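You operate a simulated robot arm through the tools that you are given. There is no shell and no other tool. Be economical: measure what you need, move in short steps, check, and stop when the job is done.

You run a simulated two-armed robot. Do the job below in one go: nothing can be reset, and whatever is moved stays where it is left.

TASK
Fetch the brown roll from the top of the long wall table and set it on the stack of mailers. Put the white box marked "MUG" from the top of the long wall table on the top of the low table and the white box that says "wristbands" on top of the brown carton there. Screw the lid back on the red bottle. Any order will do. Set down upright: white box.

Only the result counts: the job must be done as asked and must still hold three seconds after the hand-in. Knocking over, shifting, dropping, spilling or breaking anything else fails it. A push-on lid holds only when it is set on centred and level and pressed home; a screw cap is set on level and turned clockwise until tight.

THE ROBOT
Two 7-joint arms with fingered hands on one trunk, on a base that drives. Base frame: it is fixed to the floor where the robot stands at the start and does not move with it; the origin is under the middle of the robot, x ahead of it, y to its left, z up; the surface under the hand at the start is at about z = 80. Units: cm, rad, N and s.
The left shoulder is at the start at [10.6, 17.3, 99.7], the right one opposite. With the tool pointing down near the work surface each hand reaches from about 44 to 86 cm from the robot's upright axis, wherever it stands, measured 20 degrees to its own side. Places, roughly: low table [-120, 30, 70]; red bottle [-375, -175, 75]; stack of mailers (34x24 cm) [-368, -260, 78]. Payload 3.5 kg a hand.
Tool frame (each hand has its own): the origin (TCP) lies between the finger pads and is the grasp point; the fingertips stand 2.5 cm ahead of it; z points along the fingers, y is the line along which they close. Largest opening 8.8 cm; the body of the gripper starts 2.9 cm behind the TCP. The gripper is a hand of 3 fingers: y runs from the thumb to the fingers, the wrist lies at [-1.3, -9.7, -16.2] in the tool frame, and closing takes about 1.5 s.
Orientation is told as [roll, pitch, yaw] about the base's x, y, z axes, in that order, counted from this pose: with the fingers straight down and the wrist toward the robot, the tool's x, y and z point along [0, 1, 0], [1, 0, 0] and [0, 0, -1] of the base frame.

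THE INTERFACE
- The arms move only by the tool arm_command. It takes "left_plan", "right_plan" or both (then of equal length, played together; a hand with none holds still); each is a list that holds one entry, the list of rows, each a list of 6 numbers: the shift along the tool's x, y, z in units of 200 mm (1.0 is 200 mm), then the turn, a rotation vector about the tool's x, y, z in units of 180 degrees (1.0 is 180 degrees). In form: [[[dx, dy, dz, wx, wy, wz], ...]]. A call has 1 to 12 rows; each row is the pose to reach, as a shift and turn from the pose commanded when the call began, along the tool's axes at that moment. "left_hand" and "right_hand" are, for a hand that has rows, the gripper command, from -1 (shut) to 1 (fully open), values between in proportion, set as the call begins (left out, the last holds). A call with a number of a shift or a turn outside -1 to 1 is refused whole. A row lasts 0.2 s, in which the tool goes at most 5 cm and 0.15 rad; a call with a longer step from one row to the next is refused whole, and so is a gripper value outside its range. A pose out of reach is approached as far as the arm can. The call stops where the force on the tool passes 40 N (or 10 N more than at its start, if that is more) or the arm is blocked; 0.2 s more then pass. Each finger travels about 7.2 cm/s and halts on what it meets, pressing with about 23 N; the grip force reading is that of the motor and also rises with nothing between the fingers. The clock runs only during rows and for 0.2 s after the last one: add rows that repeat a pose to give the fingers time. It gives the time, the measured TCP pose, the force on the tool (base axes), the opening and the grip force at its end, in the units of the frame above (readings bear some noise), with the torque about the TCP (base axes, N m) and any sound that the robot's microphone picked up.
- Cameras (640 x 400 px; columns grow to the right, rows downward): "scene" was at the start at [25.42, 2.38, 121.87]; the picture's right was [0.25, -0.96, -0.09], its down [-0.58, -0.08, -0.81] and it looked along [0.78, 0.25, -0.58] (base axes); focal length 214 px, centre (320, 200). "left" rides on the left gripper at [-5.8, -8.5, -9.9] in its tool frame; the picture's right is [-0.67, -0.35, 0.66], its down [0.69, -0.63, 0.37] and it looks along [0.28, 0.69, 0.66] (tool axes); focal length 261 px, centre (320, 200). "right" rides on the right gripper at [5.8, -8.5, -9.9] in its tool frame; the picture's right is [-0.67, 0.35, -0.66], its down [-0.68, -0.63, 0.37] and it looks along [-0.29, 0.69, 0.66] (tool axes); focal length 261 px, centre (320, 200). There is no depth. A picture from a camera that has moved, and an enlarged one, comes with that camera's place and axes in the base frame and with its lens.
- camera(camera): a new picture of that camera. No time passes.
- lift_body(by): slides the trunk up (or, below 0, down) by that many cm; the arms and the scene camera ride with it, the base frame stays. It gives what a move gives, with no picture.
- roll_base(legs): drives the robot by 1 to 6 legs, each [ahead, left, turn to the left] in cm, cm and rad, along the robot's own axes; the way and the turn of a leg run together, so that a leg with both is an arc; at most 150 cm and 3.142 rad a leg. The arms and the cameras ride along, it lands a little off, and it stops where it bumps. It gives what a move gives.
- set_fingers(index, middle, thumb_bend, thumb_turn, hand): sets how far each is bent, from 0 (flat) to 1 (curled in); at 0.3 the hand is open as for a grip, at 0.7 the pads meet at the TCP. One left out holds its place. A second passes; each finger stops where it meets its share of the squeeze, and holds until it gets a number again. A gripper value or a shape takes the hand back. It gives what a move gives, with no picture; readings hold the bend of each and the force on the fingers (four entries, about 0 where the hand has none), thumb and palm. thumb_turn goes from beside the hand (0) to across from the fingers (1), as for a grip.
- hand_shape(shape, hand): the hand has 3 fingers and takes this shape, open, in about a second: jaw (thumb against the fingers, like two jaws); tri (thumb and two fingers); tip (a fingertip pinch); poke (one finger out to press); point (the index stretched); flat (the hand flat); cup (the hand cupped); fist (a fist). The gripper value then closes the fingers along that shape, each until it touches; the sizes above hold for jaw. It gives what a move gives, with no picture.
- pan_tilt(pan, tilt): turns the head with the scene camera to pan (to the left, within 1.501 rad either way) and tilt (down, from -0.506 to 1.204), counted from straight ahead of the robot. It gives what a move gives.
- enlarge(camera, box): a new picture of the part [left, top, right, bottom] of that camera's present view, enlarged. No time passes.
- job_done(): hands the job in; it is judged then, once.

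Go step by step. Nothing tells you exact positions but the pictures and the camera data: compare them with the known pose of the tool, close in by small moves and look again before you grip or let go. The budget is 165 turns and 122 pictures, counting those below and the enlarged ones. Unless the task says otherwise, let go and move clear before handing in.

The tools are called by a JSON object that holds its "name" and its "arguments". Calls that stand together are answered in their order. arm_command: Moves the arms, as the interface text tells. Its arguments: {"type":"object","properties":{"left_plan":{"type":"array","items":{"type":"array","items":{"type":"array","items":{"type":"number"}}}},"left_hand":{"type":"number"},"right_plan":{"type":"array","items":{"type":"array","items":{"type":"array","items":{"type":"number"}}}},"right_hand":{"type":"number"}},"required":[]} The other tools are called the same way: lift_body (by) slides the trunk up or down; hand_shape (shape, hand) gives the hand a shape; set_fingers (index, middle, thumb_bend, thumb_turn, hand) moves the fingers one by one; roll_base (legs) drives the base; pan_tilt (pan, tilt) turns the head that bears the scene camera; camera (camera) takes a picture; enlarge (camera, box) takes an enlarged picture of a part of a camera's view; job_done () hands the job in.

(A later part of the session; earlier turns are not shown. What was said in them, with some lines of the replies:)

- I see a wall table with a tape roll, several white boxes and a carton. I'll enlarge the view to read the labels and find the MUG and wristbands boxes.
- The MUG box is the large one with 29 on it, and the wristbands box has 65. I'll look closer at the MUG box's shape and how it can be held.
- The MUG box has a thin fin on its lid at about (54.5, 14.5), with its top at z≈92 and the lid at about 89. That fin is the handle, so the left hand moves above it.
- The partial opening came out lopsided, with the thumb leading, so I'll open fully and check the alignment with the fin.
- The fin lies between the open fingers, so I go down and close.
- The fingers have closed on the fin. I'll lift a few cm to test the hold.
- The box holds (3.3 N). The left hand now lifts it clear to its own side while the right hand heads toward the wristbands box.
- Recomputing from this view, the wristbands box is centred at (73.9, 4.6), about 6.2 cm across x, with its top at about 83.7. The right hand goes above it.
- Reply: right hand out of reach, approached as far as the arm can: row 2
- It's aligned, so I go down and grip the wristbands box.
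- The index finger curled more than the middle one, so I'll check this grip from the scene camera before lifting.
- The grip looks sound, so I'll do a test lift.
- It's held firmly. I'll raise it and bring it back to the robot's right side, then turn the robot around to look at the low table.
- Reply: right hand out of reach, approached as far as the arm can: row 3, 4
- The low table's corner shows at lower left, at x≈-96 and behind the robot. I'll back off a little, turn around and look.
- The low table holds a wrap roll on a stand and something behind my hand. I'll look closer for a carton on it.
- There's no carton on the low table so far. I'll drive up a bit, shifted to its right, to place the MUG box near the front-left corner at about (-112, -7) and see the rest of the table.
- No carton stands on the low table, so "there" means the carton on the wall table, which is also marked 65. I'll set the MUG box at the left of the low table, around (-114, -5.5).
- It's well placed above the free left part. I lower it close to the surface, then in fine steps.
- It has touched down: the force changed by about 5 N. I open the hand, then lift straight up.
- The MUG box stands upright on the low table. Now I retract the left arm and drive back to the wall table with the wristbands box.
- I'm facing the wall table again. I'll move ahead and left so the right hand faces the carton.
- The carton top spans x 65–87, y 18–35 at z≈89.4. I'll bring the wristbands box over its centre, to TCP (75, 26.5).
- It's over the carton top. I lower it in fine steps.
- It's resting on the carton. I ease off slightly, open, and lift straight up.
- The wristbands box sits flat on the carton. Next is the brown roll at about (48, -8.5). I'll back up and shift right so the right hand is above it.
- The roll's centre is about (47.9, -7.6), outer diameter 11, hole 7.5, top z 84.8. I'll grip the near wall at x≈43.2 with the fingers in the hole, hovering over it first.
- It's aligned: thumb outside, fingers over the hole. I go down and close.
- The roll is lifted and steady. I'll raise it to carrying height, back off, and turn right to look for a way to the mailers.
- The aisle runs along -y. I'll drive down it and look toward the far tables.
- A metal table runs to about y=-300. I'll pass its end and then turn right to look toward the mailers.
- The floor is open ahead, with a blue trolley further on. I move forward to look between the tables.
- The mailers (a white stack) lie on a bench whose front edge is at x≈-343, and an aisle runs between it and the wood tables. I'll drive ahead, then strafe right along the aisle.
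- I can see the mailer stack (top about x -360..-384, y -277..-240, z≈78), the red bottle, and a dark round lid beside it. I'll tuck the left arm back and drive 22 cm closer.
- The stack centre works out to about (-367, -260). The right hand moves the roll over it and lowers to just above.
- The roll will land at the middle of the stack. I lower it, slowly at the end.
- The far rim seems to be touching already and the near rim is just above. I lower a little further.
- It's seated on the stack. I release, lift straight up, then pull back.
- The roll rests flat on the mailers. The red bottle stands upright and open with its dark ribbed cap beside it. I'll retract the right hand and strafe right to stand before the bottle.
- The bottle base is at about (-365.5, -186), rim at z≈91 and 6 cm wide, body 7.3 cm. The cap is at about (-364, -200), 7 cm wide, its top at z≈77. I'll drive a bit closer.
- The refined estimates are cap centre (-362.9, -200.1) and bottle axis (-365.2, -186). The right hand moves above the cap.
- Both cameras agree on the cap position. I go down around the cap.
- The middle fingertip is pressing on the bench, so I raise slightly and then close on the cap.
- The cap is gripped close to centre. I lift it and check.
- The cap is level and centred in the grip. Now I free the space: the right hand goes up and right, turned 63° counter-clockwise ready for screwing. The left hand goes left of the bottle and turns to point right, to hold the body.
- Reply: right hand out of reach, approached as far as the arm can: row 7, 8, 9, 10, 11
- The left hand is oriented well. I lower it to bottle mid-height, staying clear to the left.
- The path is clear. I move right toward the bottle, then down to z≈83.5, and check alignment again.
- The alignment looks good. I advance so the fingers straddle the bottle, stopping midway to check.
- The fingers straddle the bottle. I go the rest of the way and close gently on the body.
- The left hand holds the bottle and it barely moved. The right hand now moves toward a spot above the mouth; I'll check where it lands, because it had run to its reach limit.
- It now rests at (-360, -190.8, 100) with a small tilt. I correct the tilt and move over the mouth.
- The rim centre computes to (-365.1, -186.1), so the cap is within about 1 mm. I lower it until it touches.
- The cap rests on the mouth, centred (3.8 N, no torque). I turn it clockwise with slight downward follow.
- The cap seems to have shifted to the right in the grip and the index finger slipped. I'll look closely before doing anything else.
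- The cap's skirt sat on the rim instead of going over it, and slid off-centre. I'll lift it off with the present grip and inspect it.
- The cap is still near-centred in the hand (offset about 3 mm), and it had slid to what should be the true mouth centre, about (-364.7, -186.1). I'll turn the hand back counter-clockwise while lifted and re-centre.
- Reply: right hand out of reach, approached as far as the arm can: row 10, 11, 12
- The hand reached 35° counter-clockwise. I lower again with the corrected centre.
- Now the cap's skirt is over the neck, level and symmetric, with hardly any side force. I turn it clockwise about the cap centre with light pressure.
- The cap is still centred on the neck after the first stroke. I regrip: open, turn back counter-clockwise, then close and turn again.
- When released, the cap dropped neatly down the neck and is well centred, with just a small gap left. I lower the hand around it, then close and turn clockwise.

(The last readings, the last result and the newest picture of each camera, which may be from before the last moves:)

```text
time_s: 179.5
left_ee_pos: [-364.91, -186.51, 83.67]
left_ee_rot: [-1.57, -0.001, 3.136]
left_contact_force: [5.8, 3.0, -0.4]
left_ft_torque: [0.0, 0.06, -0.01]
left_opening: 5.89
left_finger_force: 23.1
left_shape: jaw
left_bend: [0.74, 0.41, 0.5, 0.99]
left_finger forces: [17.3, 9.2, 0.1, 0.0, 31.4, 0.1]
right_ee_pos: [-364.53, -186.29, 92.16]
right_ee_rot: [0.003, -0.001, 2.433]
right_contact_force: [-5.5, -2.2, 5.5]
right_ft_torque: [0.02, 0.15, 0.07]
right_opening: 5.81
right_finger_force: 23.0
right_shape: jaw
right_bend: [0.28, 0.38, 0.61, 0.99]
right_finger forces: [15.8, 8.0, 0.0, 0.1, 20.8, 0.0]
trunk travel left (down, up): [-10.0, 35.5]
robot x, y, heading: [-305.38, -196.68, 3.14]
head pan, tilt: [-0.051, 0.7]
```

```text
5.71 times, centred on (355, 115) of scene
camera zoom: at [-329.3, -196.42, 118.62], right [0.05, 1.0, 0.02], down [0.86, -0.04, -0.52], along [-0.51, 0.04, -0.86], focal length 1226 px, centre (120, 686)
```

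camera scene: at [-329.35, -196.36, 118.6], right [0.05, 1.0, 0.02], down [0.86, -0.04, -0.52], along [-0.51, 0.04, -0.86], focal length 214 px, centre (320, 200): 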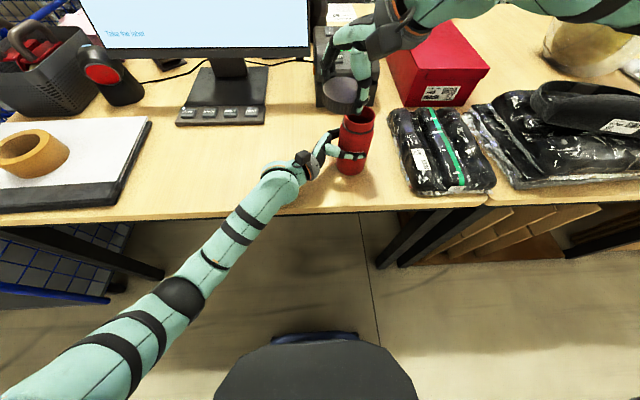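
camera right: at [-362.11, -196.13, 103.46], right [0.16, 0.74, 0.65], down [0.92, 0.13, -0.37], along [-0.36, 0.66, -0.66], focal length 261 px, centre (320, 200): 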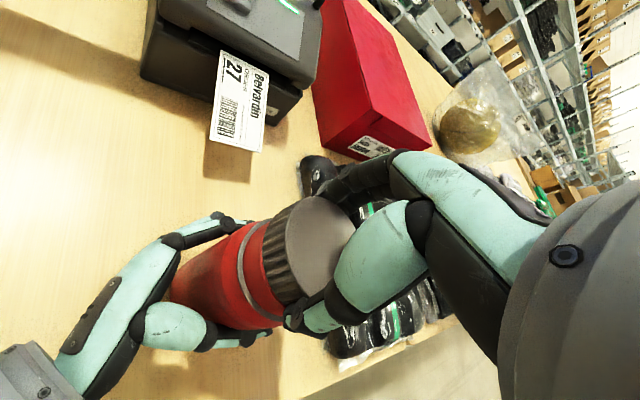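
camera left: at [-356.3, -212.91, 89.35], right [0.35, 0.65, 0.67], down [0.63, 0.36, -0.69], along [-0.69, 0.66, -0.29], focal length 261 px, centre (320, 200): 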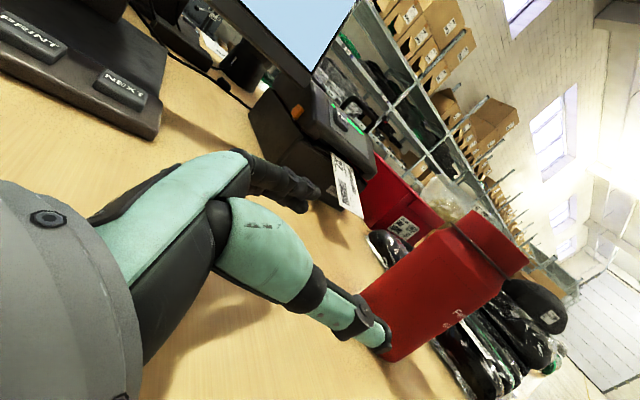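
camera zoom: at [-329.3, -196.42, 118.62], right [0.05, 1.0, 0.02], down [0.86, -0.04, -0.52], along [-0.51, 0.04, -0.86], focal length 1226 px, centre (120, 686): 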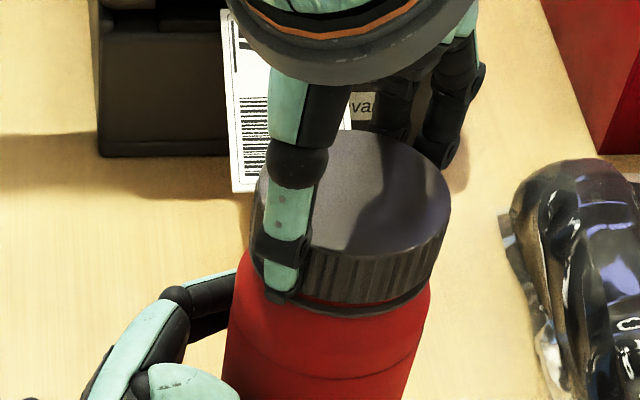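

The cap turns and the gap is closing. I continue with another stroke.

{"name": "arm_command", "arguments": {"right_plan": [[[0, 0, 0, 0, 0, 0], [0, 0, 0, 0, 0, 0], [0.007, 0.004, 0, 0, 0, -0.042], [0.007, 0.004, 0, 0, 0, -0.084], [0.007, 0.004, 0, 0, 0, -0.126], [0.007, 0.004, 0, 0, 0, -0.168], [0.007, 0.004, 0, 0, 0, -0.21], [0.007, 0.004, 0, 0, 0, -0.252], [0.007, 0.004, 0, 0, 0, -0.294], [0.007, 0.004, 0, 0, 0, -0.336], [0.007, 0.004, 0, 0, 0, -0.378], [0.007, 0.004, 0, 0, 0, -0.405]]], "right_hand": 1}}

{"name": "enlarge", "arguments": {"camera": "scene", "box": [320, 80, 390, 150]}}

{"name": "arm_command", "arguments": {"right_plan": [[[0, 0, 0, 0, 0, 0], [0, 0, 0, 0, 0, 0], [0, 0, 0, 0, 0, 0], [0, 0, 0.001, 0, 0, 0.046], [0, 0, 0.002, 0, 0, 0.092], [0, 0, 0.003, 0, 0, 0.138], [0, 0, 0.004, 0, 0, 0.184], [0, 0, 0.005, 0, 0, 0.23], [0, 0, 0.006, 0, 0, 0.276], [0, 0, 0.007, 0, 0, 0.322], [0, 0, 0.008, 0, 0, 0.368], [0, 0, 0.009, 0, 0, 0.414]]], "right_hand": -1}}

{"name": "enlarge", "arguments": {"camera": "scene", "box": [320, 80, 390, 150]}}

```text
time_s: 182.1
left_ee_pos: [-364.95, -186.45, 83.49]
left_ee_rot: [-1.571, -0.001, 3.139]
left_contact_force: [-0.7, -0.3, 0.2]
left_ft_torque: [0.0, -0.04, 0.0]
left_opening: 5.82
left_finger_force: 22.9
left_shape: jaw
left_bend: [0.29, 0.41, 0.5, 0.98]
left_finger forces: [19.0, 9.4, 0.0, 0.1, 28.4, 0.0]
right_ee_pos: [-364.7, -186.23, 92.07]
right_ee_rot: [0.0, -0.001, -2.571]
right_contact_force: [0.6, 0.6, 0.5]
right_ft_torque: [0.01, 0.0, 0.01]
right_opening: 8.77
right_finger_force: 0.1
right_shape: jaw
right_bend: [0.3, 0.3, 0.3, 0.98]
right_finger forces: [0.0, 0.0, 0.0, 0.0, 0.0, 0.0]
trunk travel left (down, up): [-10.0, 35.5]
robot x, y, heading: [-305.41, -196.82, 3.138]
head pan, tilt: [-0.051, 0.7]
```

```text
5.71 times, centred on (355, 115) of scene
camera zoom: at [-329.37, -196.38, 118.59], right [0.05, 1.0, 0.02], down [0.86, -0.04, -0.52], along [-0.51, 0.04, -0.86], focal length 1226 px, centre (120, 686)
```

zoom: 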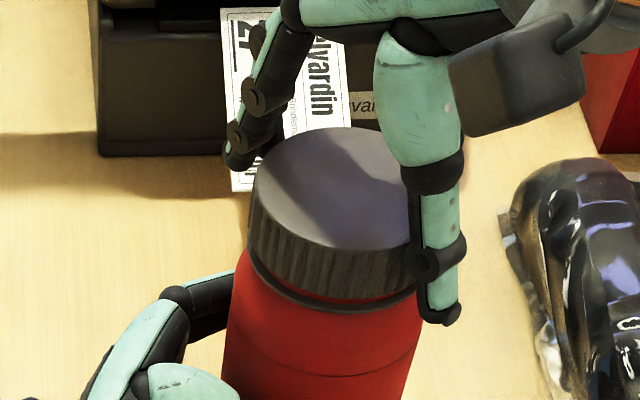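

```text
time_s: 184.7
left_ee_pos: [-365.0, -186.55, 83.65]
left_ee_rot: [-1.57, -0.002, 3.136]
left_contact_force: [5.8, -0.5, 0.4]
left_ft_torque: [0.04, 0.07, -0.04]
left_opening: 5.81
left_finger_force: 23.0
left_shape: jaw
left_bend: [0.74, 0.41, 0.5, 0.99]
left_finger forces: [17.1, 8.9, 0.0, 0.0, 31.7, 0.1]
right_ee_pos: [-364.79, -186.29, 91.95]
right_ee_rot: [0.0, -0.002, 2.409]
right_contact_force: [-4.1, 1.8, 3.2]
right_ft_torque: [0.11, 0.16, 0.05]
right_opening: 5.87
right_finger_force: 23.6
right_shape: jaw
right_bend: [0.28, 0.38, 0.6, 1.0]
right_finger forces: [15.8, 9.2, 0.0, 0.0, 20.5, 0.1]
trunk travel left (down, up): [-10.0, 35.5]
robot x, y, heading: [-305.41, -196.96, 3.135]
head pan, tilt: [-0.051, 0.7]
```

```text
5.71 times, centred on (355, 115) of scene
camera zoom: at [-329.33, -196.42, 118.61], right [0.05, 1.0, 0.02], down [0.86, -0.04, -0.52], along [-0.51, 0.04, -0.86], focal length 1226 px, centre (120, 686)
```

zoom: 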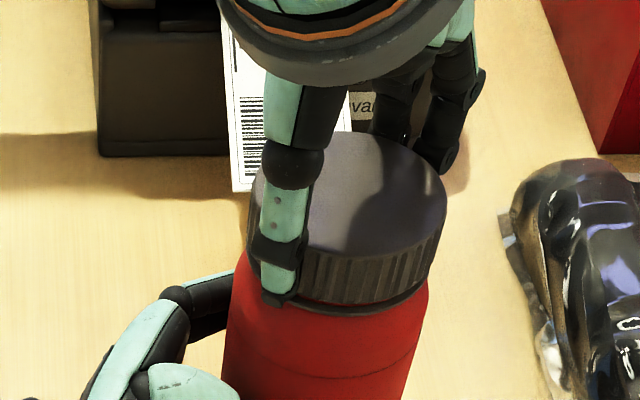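

It's progressing, about 1 mm per stroke. I'll do more strokes and watch for torque.

{"name": "arm_command", "arguments": {"right_plan": [[[0, 0, 0, 0, 0, 0], [0, 0, 0, 0, 0, 0], [0, 0, 0, 0, 0, -0.042], [0, 0, 0, 0, 0, -0.084], [0, 0, 0, 0, 0, -0.126], [0, 0, 0, 0, 0, -0.168], [0, 0, 0, 0, 0, -0.21], [0, 0, 0, 0, 0, -0.252], [0, 0, 0, 0, 0, -0.294], [0, 0, 0, 0, 0, -0.336], [0, 0, 0, 0, 0, -0.378], [0, 0, 0, 0, 0, -0.412]]], "right_hand": 1}}

{"name": "arm_command", "arguments": {"right_plan": [[[0, 0, 0, 0, 0, 0], [0, 0, 0, 0, 0, 0], [0, 0, 0, 0, 0, 0], [0, 0, 0.001, 0, 0, 0.046], [0, 0, 0.002, 0, 0, 0.092], [0, 0, 0.003, 0, 0, 0.138], [0, 0, 0.004, 0, 0, 0.184], [0, 0, 0.005, 0, 0, 0.23], [0, 0, 0.006, 0, 0, 0.276], [0, 0, 0.006, 0, 0, 0.322], [0, 0, 0.006, 0, 0, 0.368], [0, 0, 0.006, 0, 0, 0.414]]], "right_hand": -1}}

{"name": "arm_command", "arguments": {"right_plan": [[[0, 0, 0, 0, 0, 0], [0, 0, 0, 0, 0, 0], [0, 0, 0, 0, 0, -0.042], [0, 0, 0, 0, 0, -0.084], [0, 0, 0, 0, 0, -0.126], [0, 0, 0, 0, 0, -0.168], [0, 0, 0, 0, 0, -0.21], [0, 0, 0, 0, 0, -0.252], [0, 0, 0, 0, 0, -0.294], [0, 0, 0, 0, 0, -0.336], [0, 0, 0, 0, 0, -0.378], [0, 0, 0, 0, 0, -0.414]]], "right_hand": 1}}

{"name": "arm_command", "arguments": {"right_plan": [[[0, 0, 0, 0, 0, 0], [0, 0, 0, 0, 0, 0], [0, 0, 0, 0, 0, 0], [0, 0, 0.001, 0, 0, 0.046], [0, 0, 0.002, 0, 0, 0.092], [0, 0, 0.003, 0, 0, 0.138], [0, 0, 0.004, 0, 0, 0.184], [0, 0, 0.004, 0, 0, 0.23], [0, 0, 0.004, 0, 0, 0.276], [0, 0, 0.004, 0, 0, 0.322], [0, 0, 0.004, 0, 0, 0.368], [0, 0, 0.004, 0, 0, 0.414]]], "right_hand": -1}}

{"name": "enlarge", "arguments": {"camera": "scene", "box": [320, 80, 390, 150]}}

```text
time_s: 187.3
left_ee_pos: [-364.89, -186.47, 83.47]
left_ee_rot: [-1.57, 0.001, 3.135]
left_contact_force: [-0.2, -0.2, 0.1]
left_ft_torque: [0.0, 0.02, -0.02]
left_opening: 5.84
left_finger_force: 22.4
left_shape: jaw
left_bend: [0.29, 0.41, 0.5, 0.98]
left_finger forces: [18.9, 9.4, 0.0, 0.0, 28.7, 0.1]
right_ee_pos: [-364.77, -186.21, 91.96]
right_ee_rot: [-0.003, -0.001, -2.577]
right_contact_force: [-0.2, -0.6, 0.3]
right_ft_torque: [0.0, -0.01, 0.0]
right_opening: 8.77
right_finger_force: 0.1
right_shape: jaw
right_bend: [0.3, 0.3, 0.3, 0.98]
right_finger forces: [0.0, 0.0, 0.1, 0.0, 0.0, 0.0]
trunk travel left (down, up): [-10.0, 35.5]
robot x, y, heading: [-305.03, -197.09, 3.139]
head pan, tilt: [-0.051, 0.7]
```

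```text
time_s: 189.9
left_ee_pos: [-364.94, -186.34, 83.67]
left_ee_rot: [-1.57, 0.0, 3.136]
left_contact_force: [5.3, 0.3, 1.6]
left_ft_torque: [0.04, 0.05, -0.24]
left_opening: 5.79
left_finger_force: 23.9
left_shape: jaw
left_bend: [0.74, 0.42, 0.5, 0.99]
left_finger forces: [17.2, 9.2, 0.0, 0.1, 31.9, 0.0]
right_ee_pos: [-364.74, -186.34, 91.77]
right_ee_rot: [0.002, -0.002, 2.4]
right_contact_force: [-5.2, 0.0, 1.5]
right_ft_torque: [0.08, 0.26, 0.29]
right_opening: 5.86
right_finger_force: 23.2
right_shape: jaw
right_bend: [0.73, 0.38, 0.59, 1.0]
right_finger forces: [15.9, 10.4, 0.1, 0.0, 21.8, 0.0]
trunk travel left (down, up): [-10.0, 35.5]
robot x, y, heading: [-304.94, -196.93, 3.136]
head pan, tilt: [-0.051, 0.7]
```

```text
time_s: 192.5
left_ee_pos: [-364.89, -186.43, 83.58]
left_ee_rot: [-1.572, 0.001, 3.136]
left_contact_force: [0.6, -0.4, 0.3]
left_ft_torque: [0.0, -0.04, 0.02]
left_opening: 5.79
left_finger_force: 22.9
left_shape: jaw
left_bend: [0.74, 0.41, 0.5, 0.98]
left_finger forces: [19.0, 9.6, 0.0, 0.0, 28.7, 0.0]
right_ee_pos: [-364.67, -186.33, 91.74]
right_ee_rot: [0.001, -0.003, -2.578]
right_contact_force: [-0.5, -1.0, 0.0]
right_ft_torque: [0.0, 0.0, 0.02]
right_opening: 8.78
right_finger_force: 0.0
right_shape: jaw
right_bend: [0.3, 0.3, 0.3, 0.98]
right_finger forces: [0.0, 0.0, 0.1, 0.1, 0.1, 0.0]
trunk travel left (down, up): [-10.0, 35.5]
robot x, y, heading: [-305.44, -196.87, 3.137]
head pan, tilt: [-0.051, 0.7]
```

```text
time_s: 195.1
left_ee_pos: [-364.83, -186.43, 83.85]
left_ee_rot: [-1.573, -0.003, 3.137]
left_contact_force: [15.8, 9.0, 6.0]
left_ft_torque: [-0.08, 0.25, -0.39]
left_opening: 5.62
left_finger_force: 22.9
left_shape: jaw
left_bend: [0.73, 0.43, 0.47, 1.0]
left_finger forces: [15.9, 7.0, 0.0, 0.1, 36.6, 0.0]
right_ee_pos: [-364.64, -186.23, 91.98]
right_ee_rot: [0.006, -0.006, 2.397]
right_contact_force: [-13.2, -5.3, 13.5]
right_ft_torque: [-0.03, 0.35, 0.38]
right_opening: 3.87
right_finger_force: 22.9
right_shape: jaw
right_bend: [0.75, 0.38, 0.74, 1.0]
right_finger forces: [7.7, 12.3, 0.1, 0.0, 8.3, 0.0]
trunk travel left (down, up): [-10.0, 35.5]
robot x, y, heading: [-305.15, -196.69, 3.138]
head pan, tilt: [-0.051, 0.7]
```

```text
5.71 times, centred on (355, 115) of scene
camera zoom: at [-329.07, -196.42, 118.69], right [0.05, 1.0, 0.02], down [0.85, -0.04, -0.52], along [-0.52, 0.04, -0.86], focal length 1226 px, centre (120, 686)
```

zoom: 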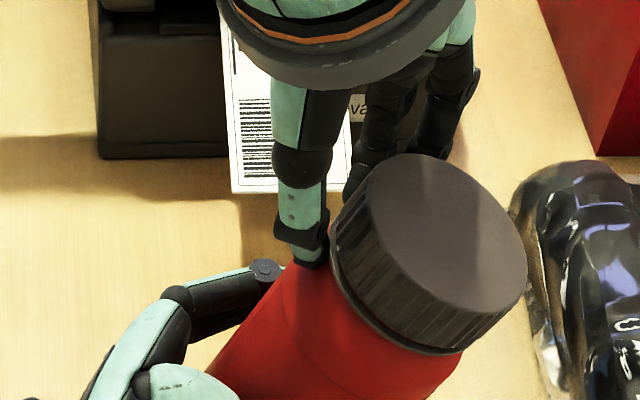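

The last stroke met a tight cap (torque up to 0.38 N·m), but my fingers slipped and tilted the bottle in the left hand's grip. I'll look before righting it.

{"name": "camera", "arguments": {"camera": "scene"}}

{"name": "camera", "arguments": {"camera": "left"}}

{"name": "camera", "arguments": {"camera": "right"}}

```text
18 pictures are left
camera scene: at [-329.07, -196.42, 118.69], right [0.05, 1.0, 0.02], down [0.85, -0.04, -0.52], along [-0.52, 0.04, -0.86], focal length 214 px, centre (320, 200)
```

scene: 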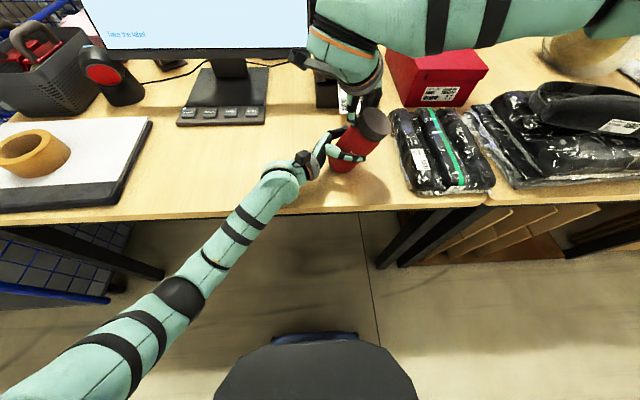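

```text
17 pictures are left
camera left: at [-356.26, -196.33, 89.54], right [0.35, 0.65, 0.67], down [0.63, 0.36, -0.69], along [-0.69, 0.66, -0.28], focal length 261 px, centre (320, 200)
```

left: 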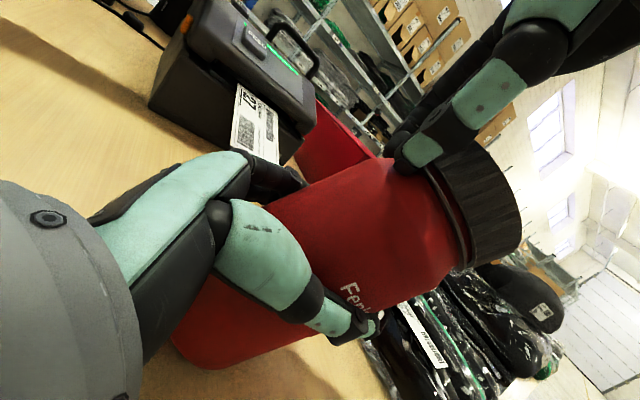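

```text
16 pictures are left
camera right: at [-362.18, -196.22, 101.93], right [0.2, 0.73, 0.65], down [0.92, 0.08, -0.37], along [-0.32, 0.68, -0.66], focal length 261 px, centre (320, 200)
```

right: 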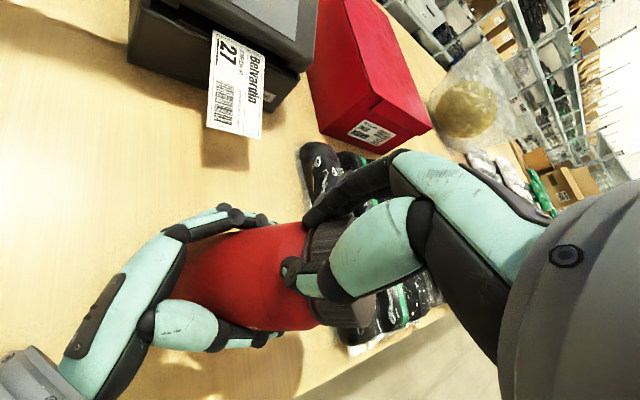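

The bottle leans to the right (about 25–30°) in the left pinch, which still holds it. I open the right hand and lift it clear, then I'll push the top back upright from the right.

{"name": "arm_command", "arguments": {"right_plan": [[[0, 0, 0, 0, 0, 0], [0, 0, 0, 0, 0, 0], [0, 0, 0, 0, 0, 0], [0, 0, -0.1, 0, 0, 0], [0, 0, -0.25, 0, 0, 0], [0, 0, -0.4, 0, 0, 0], [0, 0, -0.6, 0, 0, 0]]], "right_hand": 1}}

{"name": "enlarge", "arguments": {"camera": "scene", "box": [290, 70, 420, 190]}}

```text
time_s: 196.7
left_ee_pos: [-364.72, -186.4, 83.7]
left_ee_rot: [-1.573, -0.002, 3.138]
left_contact_force: [0.1, -1.3, 8.5]
left_ft_torque: [-0.08, 0.04, 0.05]
left_opening: 5.82
left_finger_force: 23.3
left_shape: jaw
left_bend: [0.73, 0.41, 0.49, 0.98]
left_finger forces: [17.7, 8.5, 0.0, 0.0, 28.1, 0.0]
right_ee_pos: [-364.38, -186.36, 103.97]
right_ee_rot: [0.002, -0.003, 2.403]
right_contact_force: [-1.3, -0.3, 0.7]
right_ft_torque: [0.03, 0.01, 0.03]
right_opening: 8.79
right_finger_force: 0.1
right_shape: jaw
right_bend: [0.3, 0.3, 0.3, 0.98]
right_finger forces: [0.1, 0.0, 0.1, 0.0, 0.1, 0.1]
trunk travel left (down, up): [-10.0, 35.5]
robot x, y, heading: [-305.47, -196.92, 3.134]
head pan, tilt: [-0.051, 0.7]
```

```text
3.33 times, centred on (355, 130) of scene
camera zoom: at [-329.19, -196.45, 118.64], right [0.05, 1.0, 0.02], down [0.86, -0.04, -0.52], along [-0.52, 0.04, -0.86], focal length 715 px, centre (203, 433)
```

zoom: 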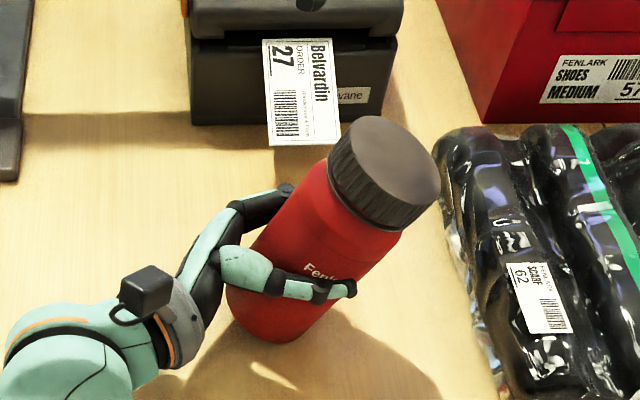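

The cap is fully down. With the right fingers shut, I move to the right of the leaning cap to push it back upright.

{"name": "arm_command", "arguments": {"right_plan": [[[-0.1, 0.1, 0, 0, 0, -0.045], [-0.2, 0.19, 0, 0, 0, -0.09], [-0.3, 0.285, 0, 0, 0, -0.135], [-0.4, 0.38, 0, 0, 0, -0.18], [-0.467, 0.445, 0, 0, 0, -0.22], [-0.467, 0.445, 0.1, 0, 0, -0.235], [-0.467, 0.445, 0.3, 0, 0, -0.235], [-0.467, 0.445, 0.5, 0, 0, -0.235], [-0.467, 0.445, 0.64, 0, 0, -0.235], [-0.467, 0.445, 0.64, 0, 0, -0.235]]], "right_hand": -1}}

{"name": "enlarge", "arguments": {"camera": "scene", "box": [290, 70, 420, 190]}}

```text
time_s: 198.9
left_ee_pos: [-364.97, -186.43, 83.62]
left_ee_rot: [-1.571, 0.0, 3.138]
left_contact_force: [-1.3, -2.2, 8.5]
left_ft_torque: [-0.08, 0.07, -0.01]
left_opening: 5.82
left_finger_force: 22.3
left_shape: jaw
left_bend: [0.73, 0.42, 0.49, 0.98]
left_finger forces: [17.7, 8.3, 0.1, 0.0, 27.7, 0.0]
right_ee_pos: [-364.85, -173.53, 90.79]
right_ee_rot: [-0.001, -0.002, 3.141]
right_contact_force: [-0.1, 0.6, 0.5]
right_ft_torque: [0.0, 0.03, -0.02]
right_opening: 0.0
right_finger_force: 22.8
right_shape: jaw
right_bend: [0.7, 0.7, 0.35, 1.0]
right_finger forces: [0.1, 0.0, 0.0, 0.0, 0.1, 0.0]
trunk travel left (down, up): [-10.0, 35.5]
robot x, y, heading: [-305.61, -196.83, 3.136]
head pan, tilt: [-0.051, 0.7]
```

```text
3.33 times, centred on (355, 130) of scene
camera zoom: at [-329.26, -196.43, 118.62], right [0.05, 1.0, 0.02], down [0.86, -0.04, -0.52], along [-0.51, 0.04, -0.86], focal length 715 px, centre (203, 433)
```

zoom: 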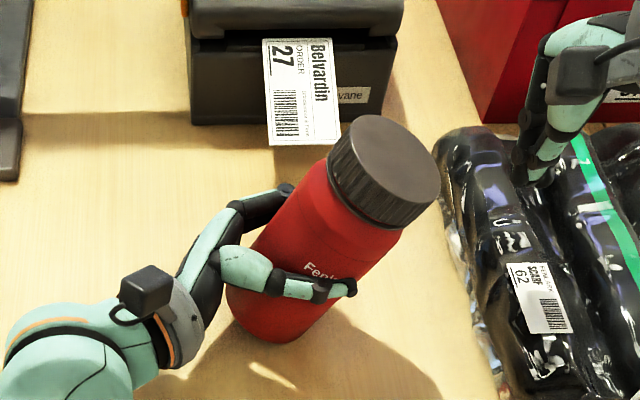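

I push left toward upright, stopping a little short to check.

{"name": "arm_command", "arguments": {"right_plan": [[[0.1, 0, 0, 0, 0, 0], [0.18, 0, 0, 0, 0, 0], [0.22, 0, 0, 0, 0, 0], [0.26, 0, 0, 0, 0, 0], [0.3, 0, 0, 0, 0, 0], [0.335, 0, 0, 0, 0, 0]]]}}

{"name": "enlarge", "arguments": {"camera": "scene", "box": [290, 70, 420, 190]}}

```text
time_s: 200.3
left_ee_pos: [-364.9, -186.55, 83.58]
left_ee_rot: [-1.573, -0.001, 3.138]
left_contact_force: [3.0, -15.2, 8.2]
left_ft_torque: [0.14, 0.25, -0.21]
left_opening: 5.74
left_finger_force: 22.6
left_shape: jaw
left_bend: [0.74, 0.42, 0.49, 0.98]
left_finger forces: [14.9, 8.9, 0.0, 0.0, 31.3, 0.0]
right_ee_pos: [-364.84, -180.14, 91.13]
right_ee_rot: [0.001, -0.006, 3.139]
right_contact_force: [-4.7, 11.4, 5.0]
right_ft_torque: [0.01, 0.02, -0.11]
right_opening: 0.0
right_finger_force: 23.5
right_shape: jaw
right_bend: [0.7, 0.7, 0.35, 1.0]
right_finger forces: [11.5, 0.1, 0.0, 0.1, 1.8, 0.0]
trunk travel left (down, up): [-10.0, 35.5]
robot x, y, heading: [-305.6, -196.68, 3.132]
head pan, tilt: [-0.051, 0.7]
```

```text
3.33 times, centred on (355, 130) of scene
camera zoom: at [-329.19, -196.5, 118.65], right [0.05, 1.0, 0.02], down [0.86, -0.04, -0.52], along [-0.52, 0.04, -0.86], focal length 715 px, centre (203, 433)
```

zoom: 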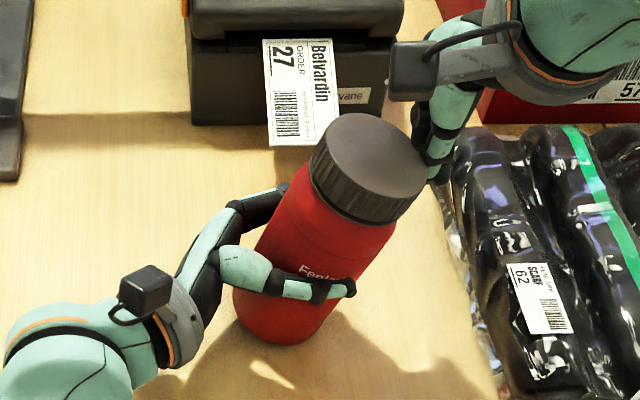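

It's working. I push about 2 cm more.

{"name": "arm_command", "arguments": {"right_plan": [[[0.03, 0, 0, 0, 0, 0], [0.06, 0, 0, 0, 0, 0], [0.09, 0, 0, 0, 0, 0], [0.09, 0, 0, 0, 0, 0]]]}}

{"name": "enlarge", "arguments": {"camera": "scene", "box": [290, 70, 420, 190]}}

```text
time_s: 201.3
left_ee_pos: [-364.92, -186.42, 83.61]
left_ee_rot: [-1.571, 0.0, 3.135]
left_contact_force: [1.0, -9.0, 1.8]
left_ft_torque: [0.25, 0.1, -0.08]
left_opening: 5.71
left_finger_force: 23.0
left_shape: jaw
left_bend: [0.74, 0.42, 0.5, 0.99]
left_finger forces: [16.3, 9.7, 0.0, 0.0, 28.7, 0.1]
right_ee_pos: [-365.08, -181.89, 90.89]
right_ee_rot: [0.0, -0.002, 3.142]
right_contact_force: [-2.3, 6.3, 4.4]
right_ft_torque: [-0.01, 0.02, -0.04]
right_opening: 0.02
right_finger_force: 23.3
right_shape: jaw
right_bend: [0.7, 0.7, 0.35, 1.0]
right_finger forces: [0.1, 0.0, 0.1, 0.0, 3.9, 0.1]
trunk travel left (down, up): [-10.0, 35.5]
robot x, y, heading: [-305.61, -196.69, 3.139]
head pan, tilt: [-0.051, 0.7]
```

```text
3.33 times, centred on (355, 130) of scene
camera zoom: at [-329.3, -196.43, 118.6], right [0.05, 1.0, 0.02], down [0.86, -0.04, -0.52], along [-0.51, 0.04, -0.86], focal length 715 px, centre (203, 433)
```

zoom: 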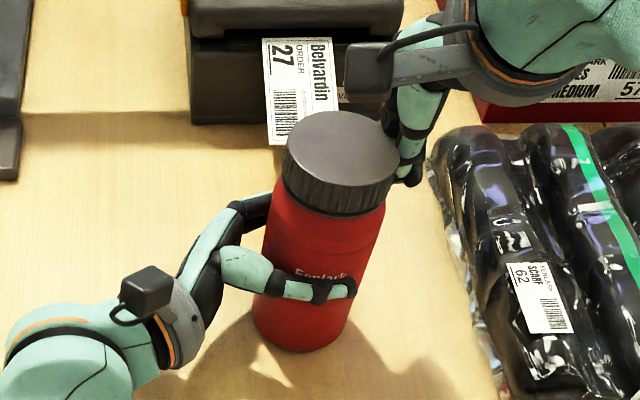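

The bottle is nearly upright. I back the pushing fingers off slightly so they only guard, then open the left hand to let it settle on its base.

{"name": "arm_command", "arguments": {"right_plan": [[[-0.02, 0, 0, 0, 0, 0], [-0.035, 0, 0, 0, 0, 0]]]}}

{"name": "arm_command", "arguments": {"left_plan": [[[0, 0, 0, 0, 0, 0], [0, 0, 0, 0, 0, 0], [0, 0, 0, 0, 0, 0], [0, 0, 0, 0, 0, 0]]], "left_hand": 1}}

{"name": "enlarge", "arguments": {"camera": "scene", "box": [290, 70, 420, 190]}}

```text
time_s: 201.9
left_ee_pos: [-364.89, -186.38, 83.65]
left_ee_rot: [-1.571, 0.0, 3.136]
left_contact_force: [-1.3, 1.5, 1.5]
left_ft_torque: [0.18, -0.01, 0.01]
left_opening: 5.75
left_finger_force: 23.2
left_shape: jaw
left_bend: [0.74, 0.42, 0.5, 0.98]
left_finger forces: [17.8, 10.2, 0.1, 0.0, 27.3, 0.0]
right_ee_pos: [-364.96, -181.15, 90.92]
right_ee_rot: [0.003, -0.002, -3.143]
right_contact_force: [-0.2, -0.1, -0.2]
right_ft_torque: [-0.04, 0.02, 0.01]
right_opening: 0.02
right_finger_force: 22.8
right_shape: jaw
right_bend: [0.7, 0.7, 0.35, 1.0]
right_finger forces: [0.0, 0.0, 0.0, 0.0, 0.1, 0.1]
trunk travel left (down, up): [-10.0, 35.5]
robot x, y, heading: [-305.21, -196.92, 3.14]
head pan, tilt: [-0.051, 0.7]
```

```text
time_s: 202.9
left_ee_pos: [-364.97, -186.43, 83.58]
left_ee_rot: [-1.57, 0.0, 3.14]
left_contact_force: [0.1, -0.1, -0.2]
left_ft_torque: [0.02, 0.01, 0.0]
left_opening: 8.78
left_finger_force: 0.0
left_shape: jaw
left_bend: [0.3, 0.3, 0.3, 0.98]
left_finger forces: [0.3, 0.0, 0.0, 0.1, 0.0, 0.0]
right_ee_pos: [-365.0, -181.21, 90.9]
right_ee_rot: [-0.001, -0.002, 3.141]
right_contact_force: [-0.4, -0.7, -0.6]
right_ft_torque: [0.04, 0.03, -0.02]
right_opening: 0.02
right_finger_force: 22.8
right_shape: jaw
right_bend: [0.7, 0.7, 0.35, 1.0]
right_finger forces: [0.1, 0.0, 0.1, 0.0, 0.0, 0.0]
trunk travel left (down, up): [-10.0, 35.5]
robot x, y, heading: [-305.56, -196.67, 3.138]
head pan, tilt: [-0.051, 0.7]
```

```text
3.33 times, centred on (355, 130) of scene
camera zoom: at [-329.39, -196.38, 118.59], right [0.05, 1.0, 0.02], down [0.86, -0.04, -0.52], along [-0.51, 0.04, -0.86], focal length 715 px, centre (203, 433)
```

zoom: 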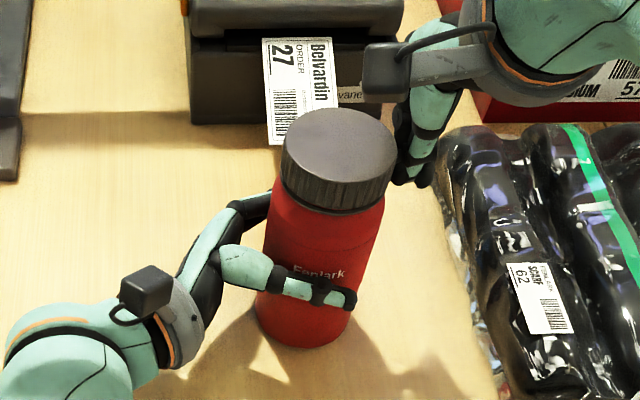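

The bottle stands upright on its own with the cap seated on the collar. To confirm tightness, I re-hold it with the left hand and bring the right hand over the cap for one short final twist.

{"name": "arm_command", "arguments": {"left_plan": [[[0, 0, 0, 0, 0, 0], [0, 0, 0, 0, 0, 0], [0, 0, 0, 0, 0, 0], [0, 0, 0, 0, 0, 0], [0, 0, 0, 0, 0, 0], [0, 0, 0, 0, 0, 0], [0, 0, 0, 0, 0, 0], [0, 0, 0, 0, 0, 0], [0, 0, 0, 0, 0, 0]]], "left_hand": -1, "right_plan": [[[-0.05, 0, -0.1, 0, 0, 0], [-0.05, 0, -0.3, 0, 0, 0], [-0.05, 0, -0.5, 0, 0, 0], [-0.05, 0, -0.6, 0, 0, -0.04], [0.1, -0.01, -0.6, 0, 0, -0.08], [0.25, -0.015, -0.6, 0, 0, -0.12], [0.25, -0.015, -0.6, 0, 0, -0.15], [0.25, -0.015, -0.6, 0, 0, -0.17], [0.25, -0.015, -0.6, 0, 0, -0.17]]], "right_hand": 1}}

{"name": "enlarge", "arguments": {"camera": "right", "box": [140, 150, 400, 380]}}

{"name": "enlarge", "arguments": {"camera": "scene", "box": [320, 80, 390, 150]}}

```text
time_s: 204.9
left_ee_pos: [-364.95, -186.47, 83.59]
left_ee_rot: [-1.572, 0.0, 3.139]
left_contact_force: [-0.7, 0.6, 0.0]
left_ft_torque: [0.0, -0.02, 0.0]
left_opening: 5.77
left_finger_force: 23.4
left_shape: jaw
left_bend: [0.74, 0.4, 0.54, 0.99]
left_finger forces: [19.3, 10.1, 0.1, 0.0, 29.6, 0.0]
right_ee_pos: [-364.71, -186.24, 102.87]
right_ee_rot: [0.0, -0.001, -2.609]
right_contact_force: [-0.2, 0.0, 0.5]
right_ft_torque: [0.01, -0.01, -0.01]
right_opening: 8.78
right_finger_force: 0.0
right_shape: jaw
right_bend: [0.3, 0.3, 0.3, 0.98]
right_finger forces: [0.0, 0.0, 0.1, 0.0, 0.1, 0.1]
trunk travel left (down, up): [-10.0, 35.5]
robot x, y, heading: [-305.48, -196.62, 3.134]
head pan, tilt: [-0.051, 0.7]
```

```text
1.74 times, centred on (270, 265) of right
camera zoom: at [-354.57, -186.82, 112.76], right [-0.64, 0.4, 0.66], down [0.19, 0.91, -0.37], along [-0.74, -0.11, -0.66], focal length 453 px, centre (407, 87)
```

zoom: 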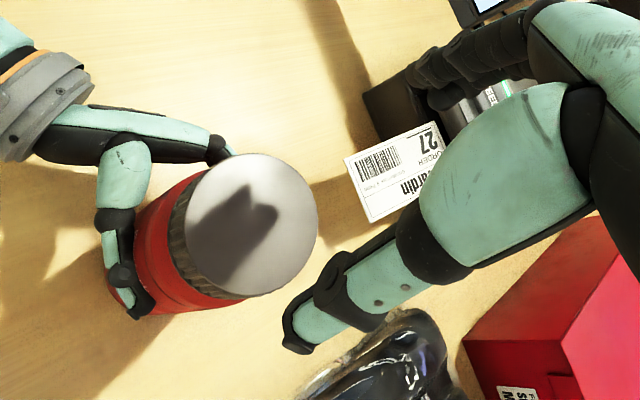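

```text
5.71 times, centred on (355, 115) of scene
camera zoom: at [-329.37, -196.37, 118.59], right [0.05, 1.0, 0.02], down [0.86, -0.04, -0.52], along [-0.51, 0.04, -0.86], focal length 1226 px, centre (120, 686)
```

zoom: 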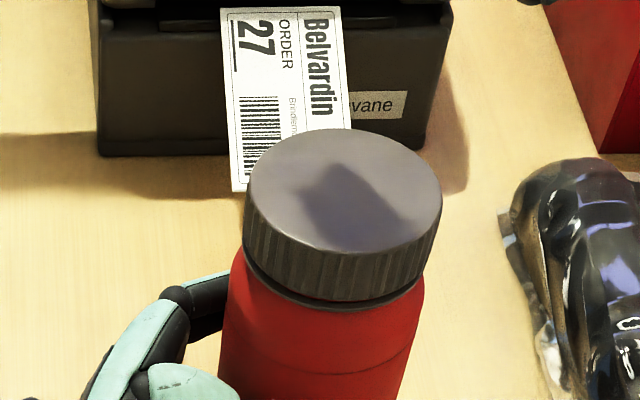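

The cap is level and flush on the collar. I lower around it for the short final twist.

{"name": "arm_command", "arguments": {"right_plan": [[[0.008, -0.004, 0.2, 0, 0, 0], [0.008, -0.004, 0.4, 0, 0, 0], [0.008, -0.004, 0.5, 0, 0, 0], [0.008, -0.004, 0.55, 0, 0, 0], [0.008, -0.004, 0.55, 0, 0, 0]]]}}

{"name": "arm_command", "arguments": {"right_plan": [[[0, 0, 0, 0, 0, 0], [0, 0, 0, 0, 0, 0], [0, 0, 0, 0, 0, 0], [0, 0, 0, 0, 0, 0.025], [0, 0, 0, 0, 0, 0.05], [0, 0, 0, 0, 0, 0.075], [0, 0, 0, 0, 0, 0.1]]], "right_hand": -1}}

{"name": "enlarge", "arguments": {"camera": "scene", "box": [290, 70, 420, 190]}}

```text
time_s: 206.1
left_ee_pos: [-364.9, -186.38, 83.55]
left_ee_rot: [-1.569, 0.001, 3.14]
left_contact_force: [-0.1, 0.8, -0.1]
left_ft_torque: [0.01, -0.02, -0.03]
left_opening: 5.76
left_finger_force: 23.3
left_shape: jaw
left_bend: [0.74, 0.41, 0.54, 0.99]
left_finger forces: [19.4, 10.2, 0.0, 0.0, 29.5, 0.1]
right_ee_pos: [-364.53, -186.25, 92.01]
right_ee_rot: [-0.001, -0.002, -2.607]
right_contact_force: [0.1, 0.2, 0.1]
right_ft_torque: [-0.03, -0.02, -0.02]
right_opening: 8.75
right_finger_force: 0.1
right_shape: jaw
right_bend: [0.3, 0.3, 0.3, 0.98]
right_finger forces: [0.0, 0.1, 0.1, 0.1, 0.0, 0.1]
trunk travel left (down, up): [-10.0, 35.5]
robot x, y, heading: [-305.35, -196.7, 3.132]
head pan, tilt: [-0.051, 0.7]
```

```text
time_s: 207.7
left_ee_pos: [-365.04, -186.41, 83.65]
left_ee_rot: [-1.571, 0.002, 3.137]
left_contact_force: [-2.5, 6.5, -0.6]
left_ft_torque: [-0.17, -0.22, -0.63]
left_opening: 5.73
left_finger_force: 22.4
left_shape: jaw
left_bend: [0.28, 0.41, 0.54, 0.98]
left_finger forces: [24.3, 10.4, 0.1, 0.0, 28.9, 0.1]
right_ee_pos: [-364.61, -186.31, 92.01]
right_ee_rot: [0.0, -0.002, -2.922]
right_contact_force: [1.9, -6.7, 0.6]
right_ft_torque: [-0.28, 0.12, 0.65]
right_opening: 5.82
right_finger_force: 22.9
right_shape: jaw
right_bend: [0.73, 0.36, 0.62, 1.0]
right_finger forces: [14.4, 8.3, 0.0, 0.0, 23.6, 0.1]
trunk travel left (down, up): [-10.0, 35.5]
robot x, y, heading: [-305.71, -196.77, 3.138]
head pan, tilt: [-0.051, 0.7]
```

```text
3.33 times, centred on (355, 130) of scene
camera zoom: at [-329.37, -196.39, 118.6], right [0.05, 1.0, 0.02], down [0.86, -0.04, -0.52], along [-0.51, 0.04, -0.86], focal length 715 px, centre (203, 433)
```

zoom: 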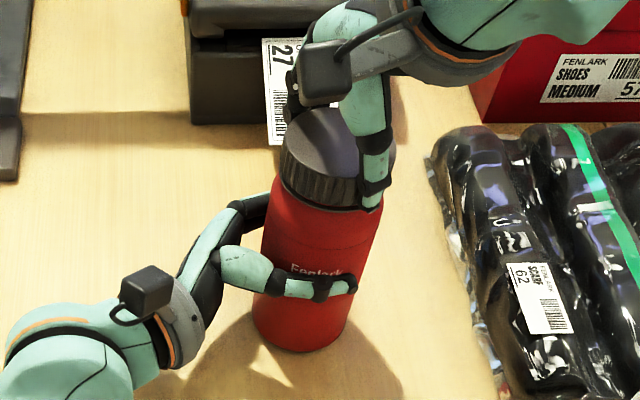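

Torque rose to 0.65 N·m within 18°, so the cap is tight. I release the right hand first and lift, then open the left and withdraw sideways.

{"name": "arm_command", "arguments": {"right_plan": [[[0, 0, 0, 0, 0, 0], [0, 0, 0, 0, 0, 0], [0, 0, 0, 0, 0, 0], [0, 0, -0.1, 0, 0, 0], [0, 0, -0.3, 0, 0, 0], [0, 0, -0.5, 0, 0, 0], [0, 0, -0.7, 0, 0, 0]]], "right_hand": 1}}

{"name": "arm_command", "arguments": {"left_plan": [[[0, 0, 0, 0, 0, 0], [0, 0, 0, 0, 0, 0], [0, 0, 0, 0, 0, 0], [0, 0, -0.1, 0, 0, 0], [0, 0, -0.25, 0, 0, 0], [0, 0, -0.45, 0, 0, 0], [0, 0, -0.65, 0, 0, 0], [0, 0, -0.85, 0, 0, 0], [-0.15, 0, -0.9, 0, 0, 0], [-0.35, 0, -0.9, 0, 0, 0]]], "left_hand": 1}}

{"name": "camera", "arguments": {"camera": "scene"}}

{"name": "enlarge", "arguments": {"camera": "scene", "box": [290, 70, 420, 190]}}

```text
time_s: 209.3
left_ee_pos: [-364.89, -186.46, 83.65]
left_ee_rot: [-1.571, 0.0, 3.137]
left_contact_force: [-0.2, 0.3, -0.4]
left_ft_torque: [0.03, -0.03, 0.04]
left_opening: 5.67
left_finger_force: 23.4
left_shape: jaw
left_bend: [0.74, 0.41, 0.54, 0.99]
left_finger forces: [19.2, 10.9, 0.0, 0.0, 30.4, 0.0]
right_ee_pos: [-364.46, -186.22, 105.94]
right_ee_rot: [0.0, -0.002, -2.923]
right_contact_force: [-0.3, 0.4, -0.1]
right_ft_torque: [0.01, 0.02, 0.0]
right_opening: 8.77
right_finger_force: 0.0
right_shape: jaw
right_bend: [0.3, 0.3, 0.3, 0.98]
right_finger forces: [0.0, 0.0, 0.0, 0.1, 0.0, 0.0]
trunk travel left (down, up): [-10.0, 35.5]
robot x, y, heading: [-305.16, -197.14, 3.136]
head pan, tilt: [-0.051, 0.7]
```

```text
time_s: 211.5
left_ee_pos: [-364.91, -204.28, 90.86]
left_ee_rot: [-1.57, 0.0, 3.139]
left_contact_force: [-0.2, -0.5, 0.7]
left_ft_torque: [-0.01, 0.03, 0.04]
left_opening: 8.77
left_finger_force: 0.1
left_shape: jaw
left_bend: [0.3, 0.3, 0.3, 0.98]
left_finger forces: [0.0, 0.1, 0.0, 0.0, 0.0, 0.0]
right_ee_pos: [-364.52, -186.13, 105.96]
right_ee_rot: [0.0, -0.002, -2.922]
right_contact_force: [0.0, 1.2, 0.2]
right_ft_torque: [-0.01, -0.02, 0.0]
right_opening: 8.74
right_finger_force: 0.1
right_shape: jaw
right_bend: [0.3, 0.3, 0.3, 0.98]
right_finger forces: [0.0, 0.0, 0.1, 0.0, 0.0, 0.1]
trunk travel left (down, up): [-10.0, 35.5]
robot x, y, heading: [-305.57, -196.89, 3.135]
head pan, tilt: [-0.051, 0.7]
```

```text
7 pictures are left
camera scene: at [-329.33, -196.37, 118.61], right [0.05, 1.0, 0.02], down [0.86, -0.04, -0.52], along [-0.51, 0.04, -0.86], focal length 214 px, centre (320, 200)
```

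scene: 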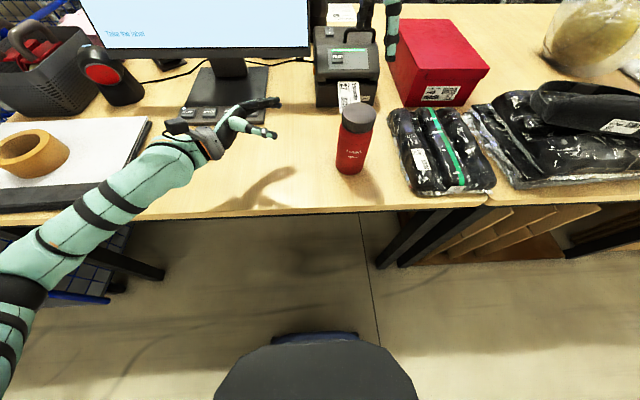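

```text
3.33 times, centred on (355, 130) of scene
camera zoom: at [-329.33, -196.37, 118.61], right [0.05, 1.0, 0.02], down [0.86, -0.04, -0.52], along [-0.51, 0.04, -0.86], focal length 715 px, centre (203, 433)
```

zoom: 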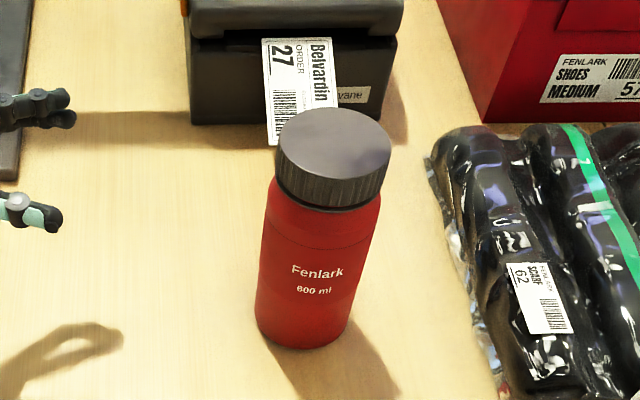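

The bottle stands upright with its cap flush and tight, the roll is on the mailers, both boxes are placed, and both hands are clear, so I'm handing in.

{"name": "job_done", "arguments": {}}

```text
The job is handed in.
```

I finished all four parts of the job and handed it in; the hand-in gave no verdict.

- **Roll:** the brown roll lies flat on the stack of mailers.
- **MUG box:** it stands upright on the low table, at its left end.
- **Wristbands box:** it sits flat on the brown carton on the long wall table. I saw no carton on the low table, so I took "there" to mean this one, which is also marked 65.
- **Red bottle:** the lid is screwed on level and tight; the last twist met firm resistance. While I was tightening it, the bottle tipped about 25–30° in the left hand. I pushed it back upright, and it stood on its own after I let go.
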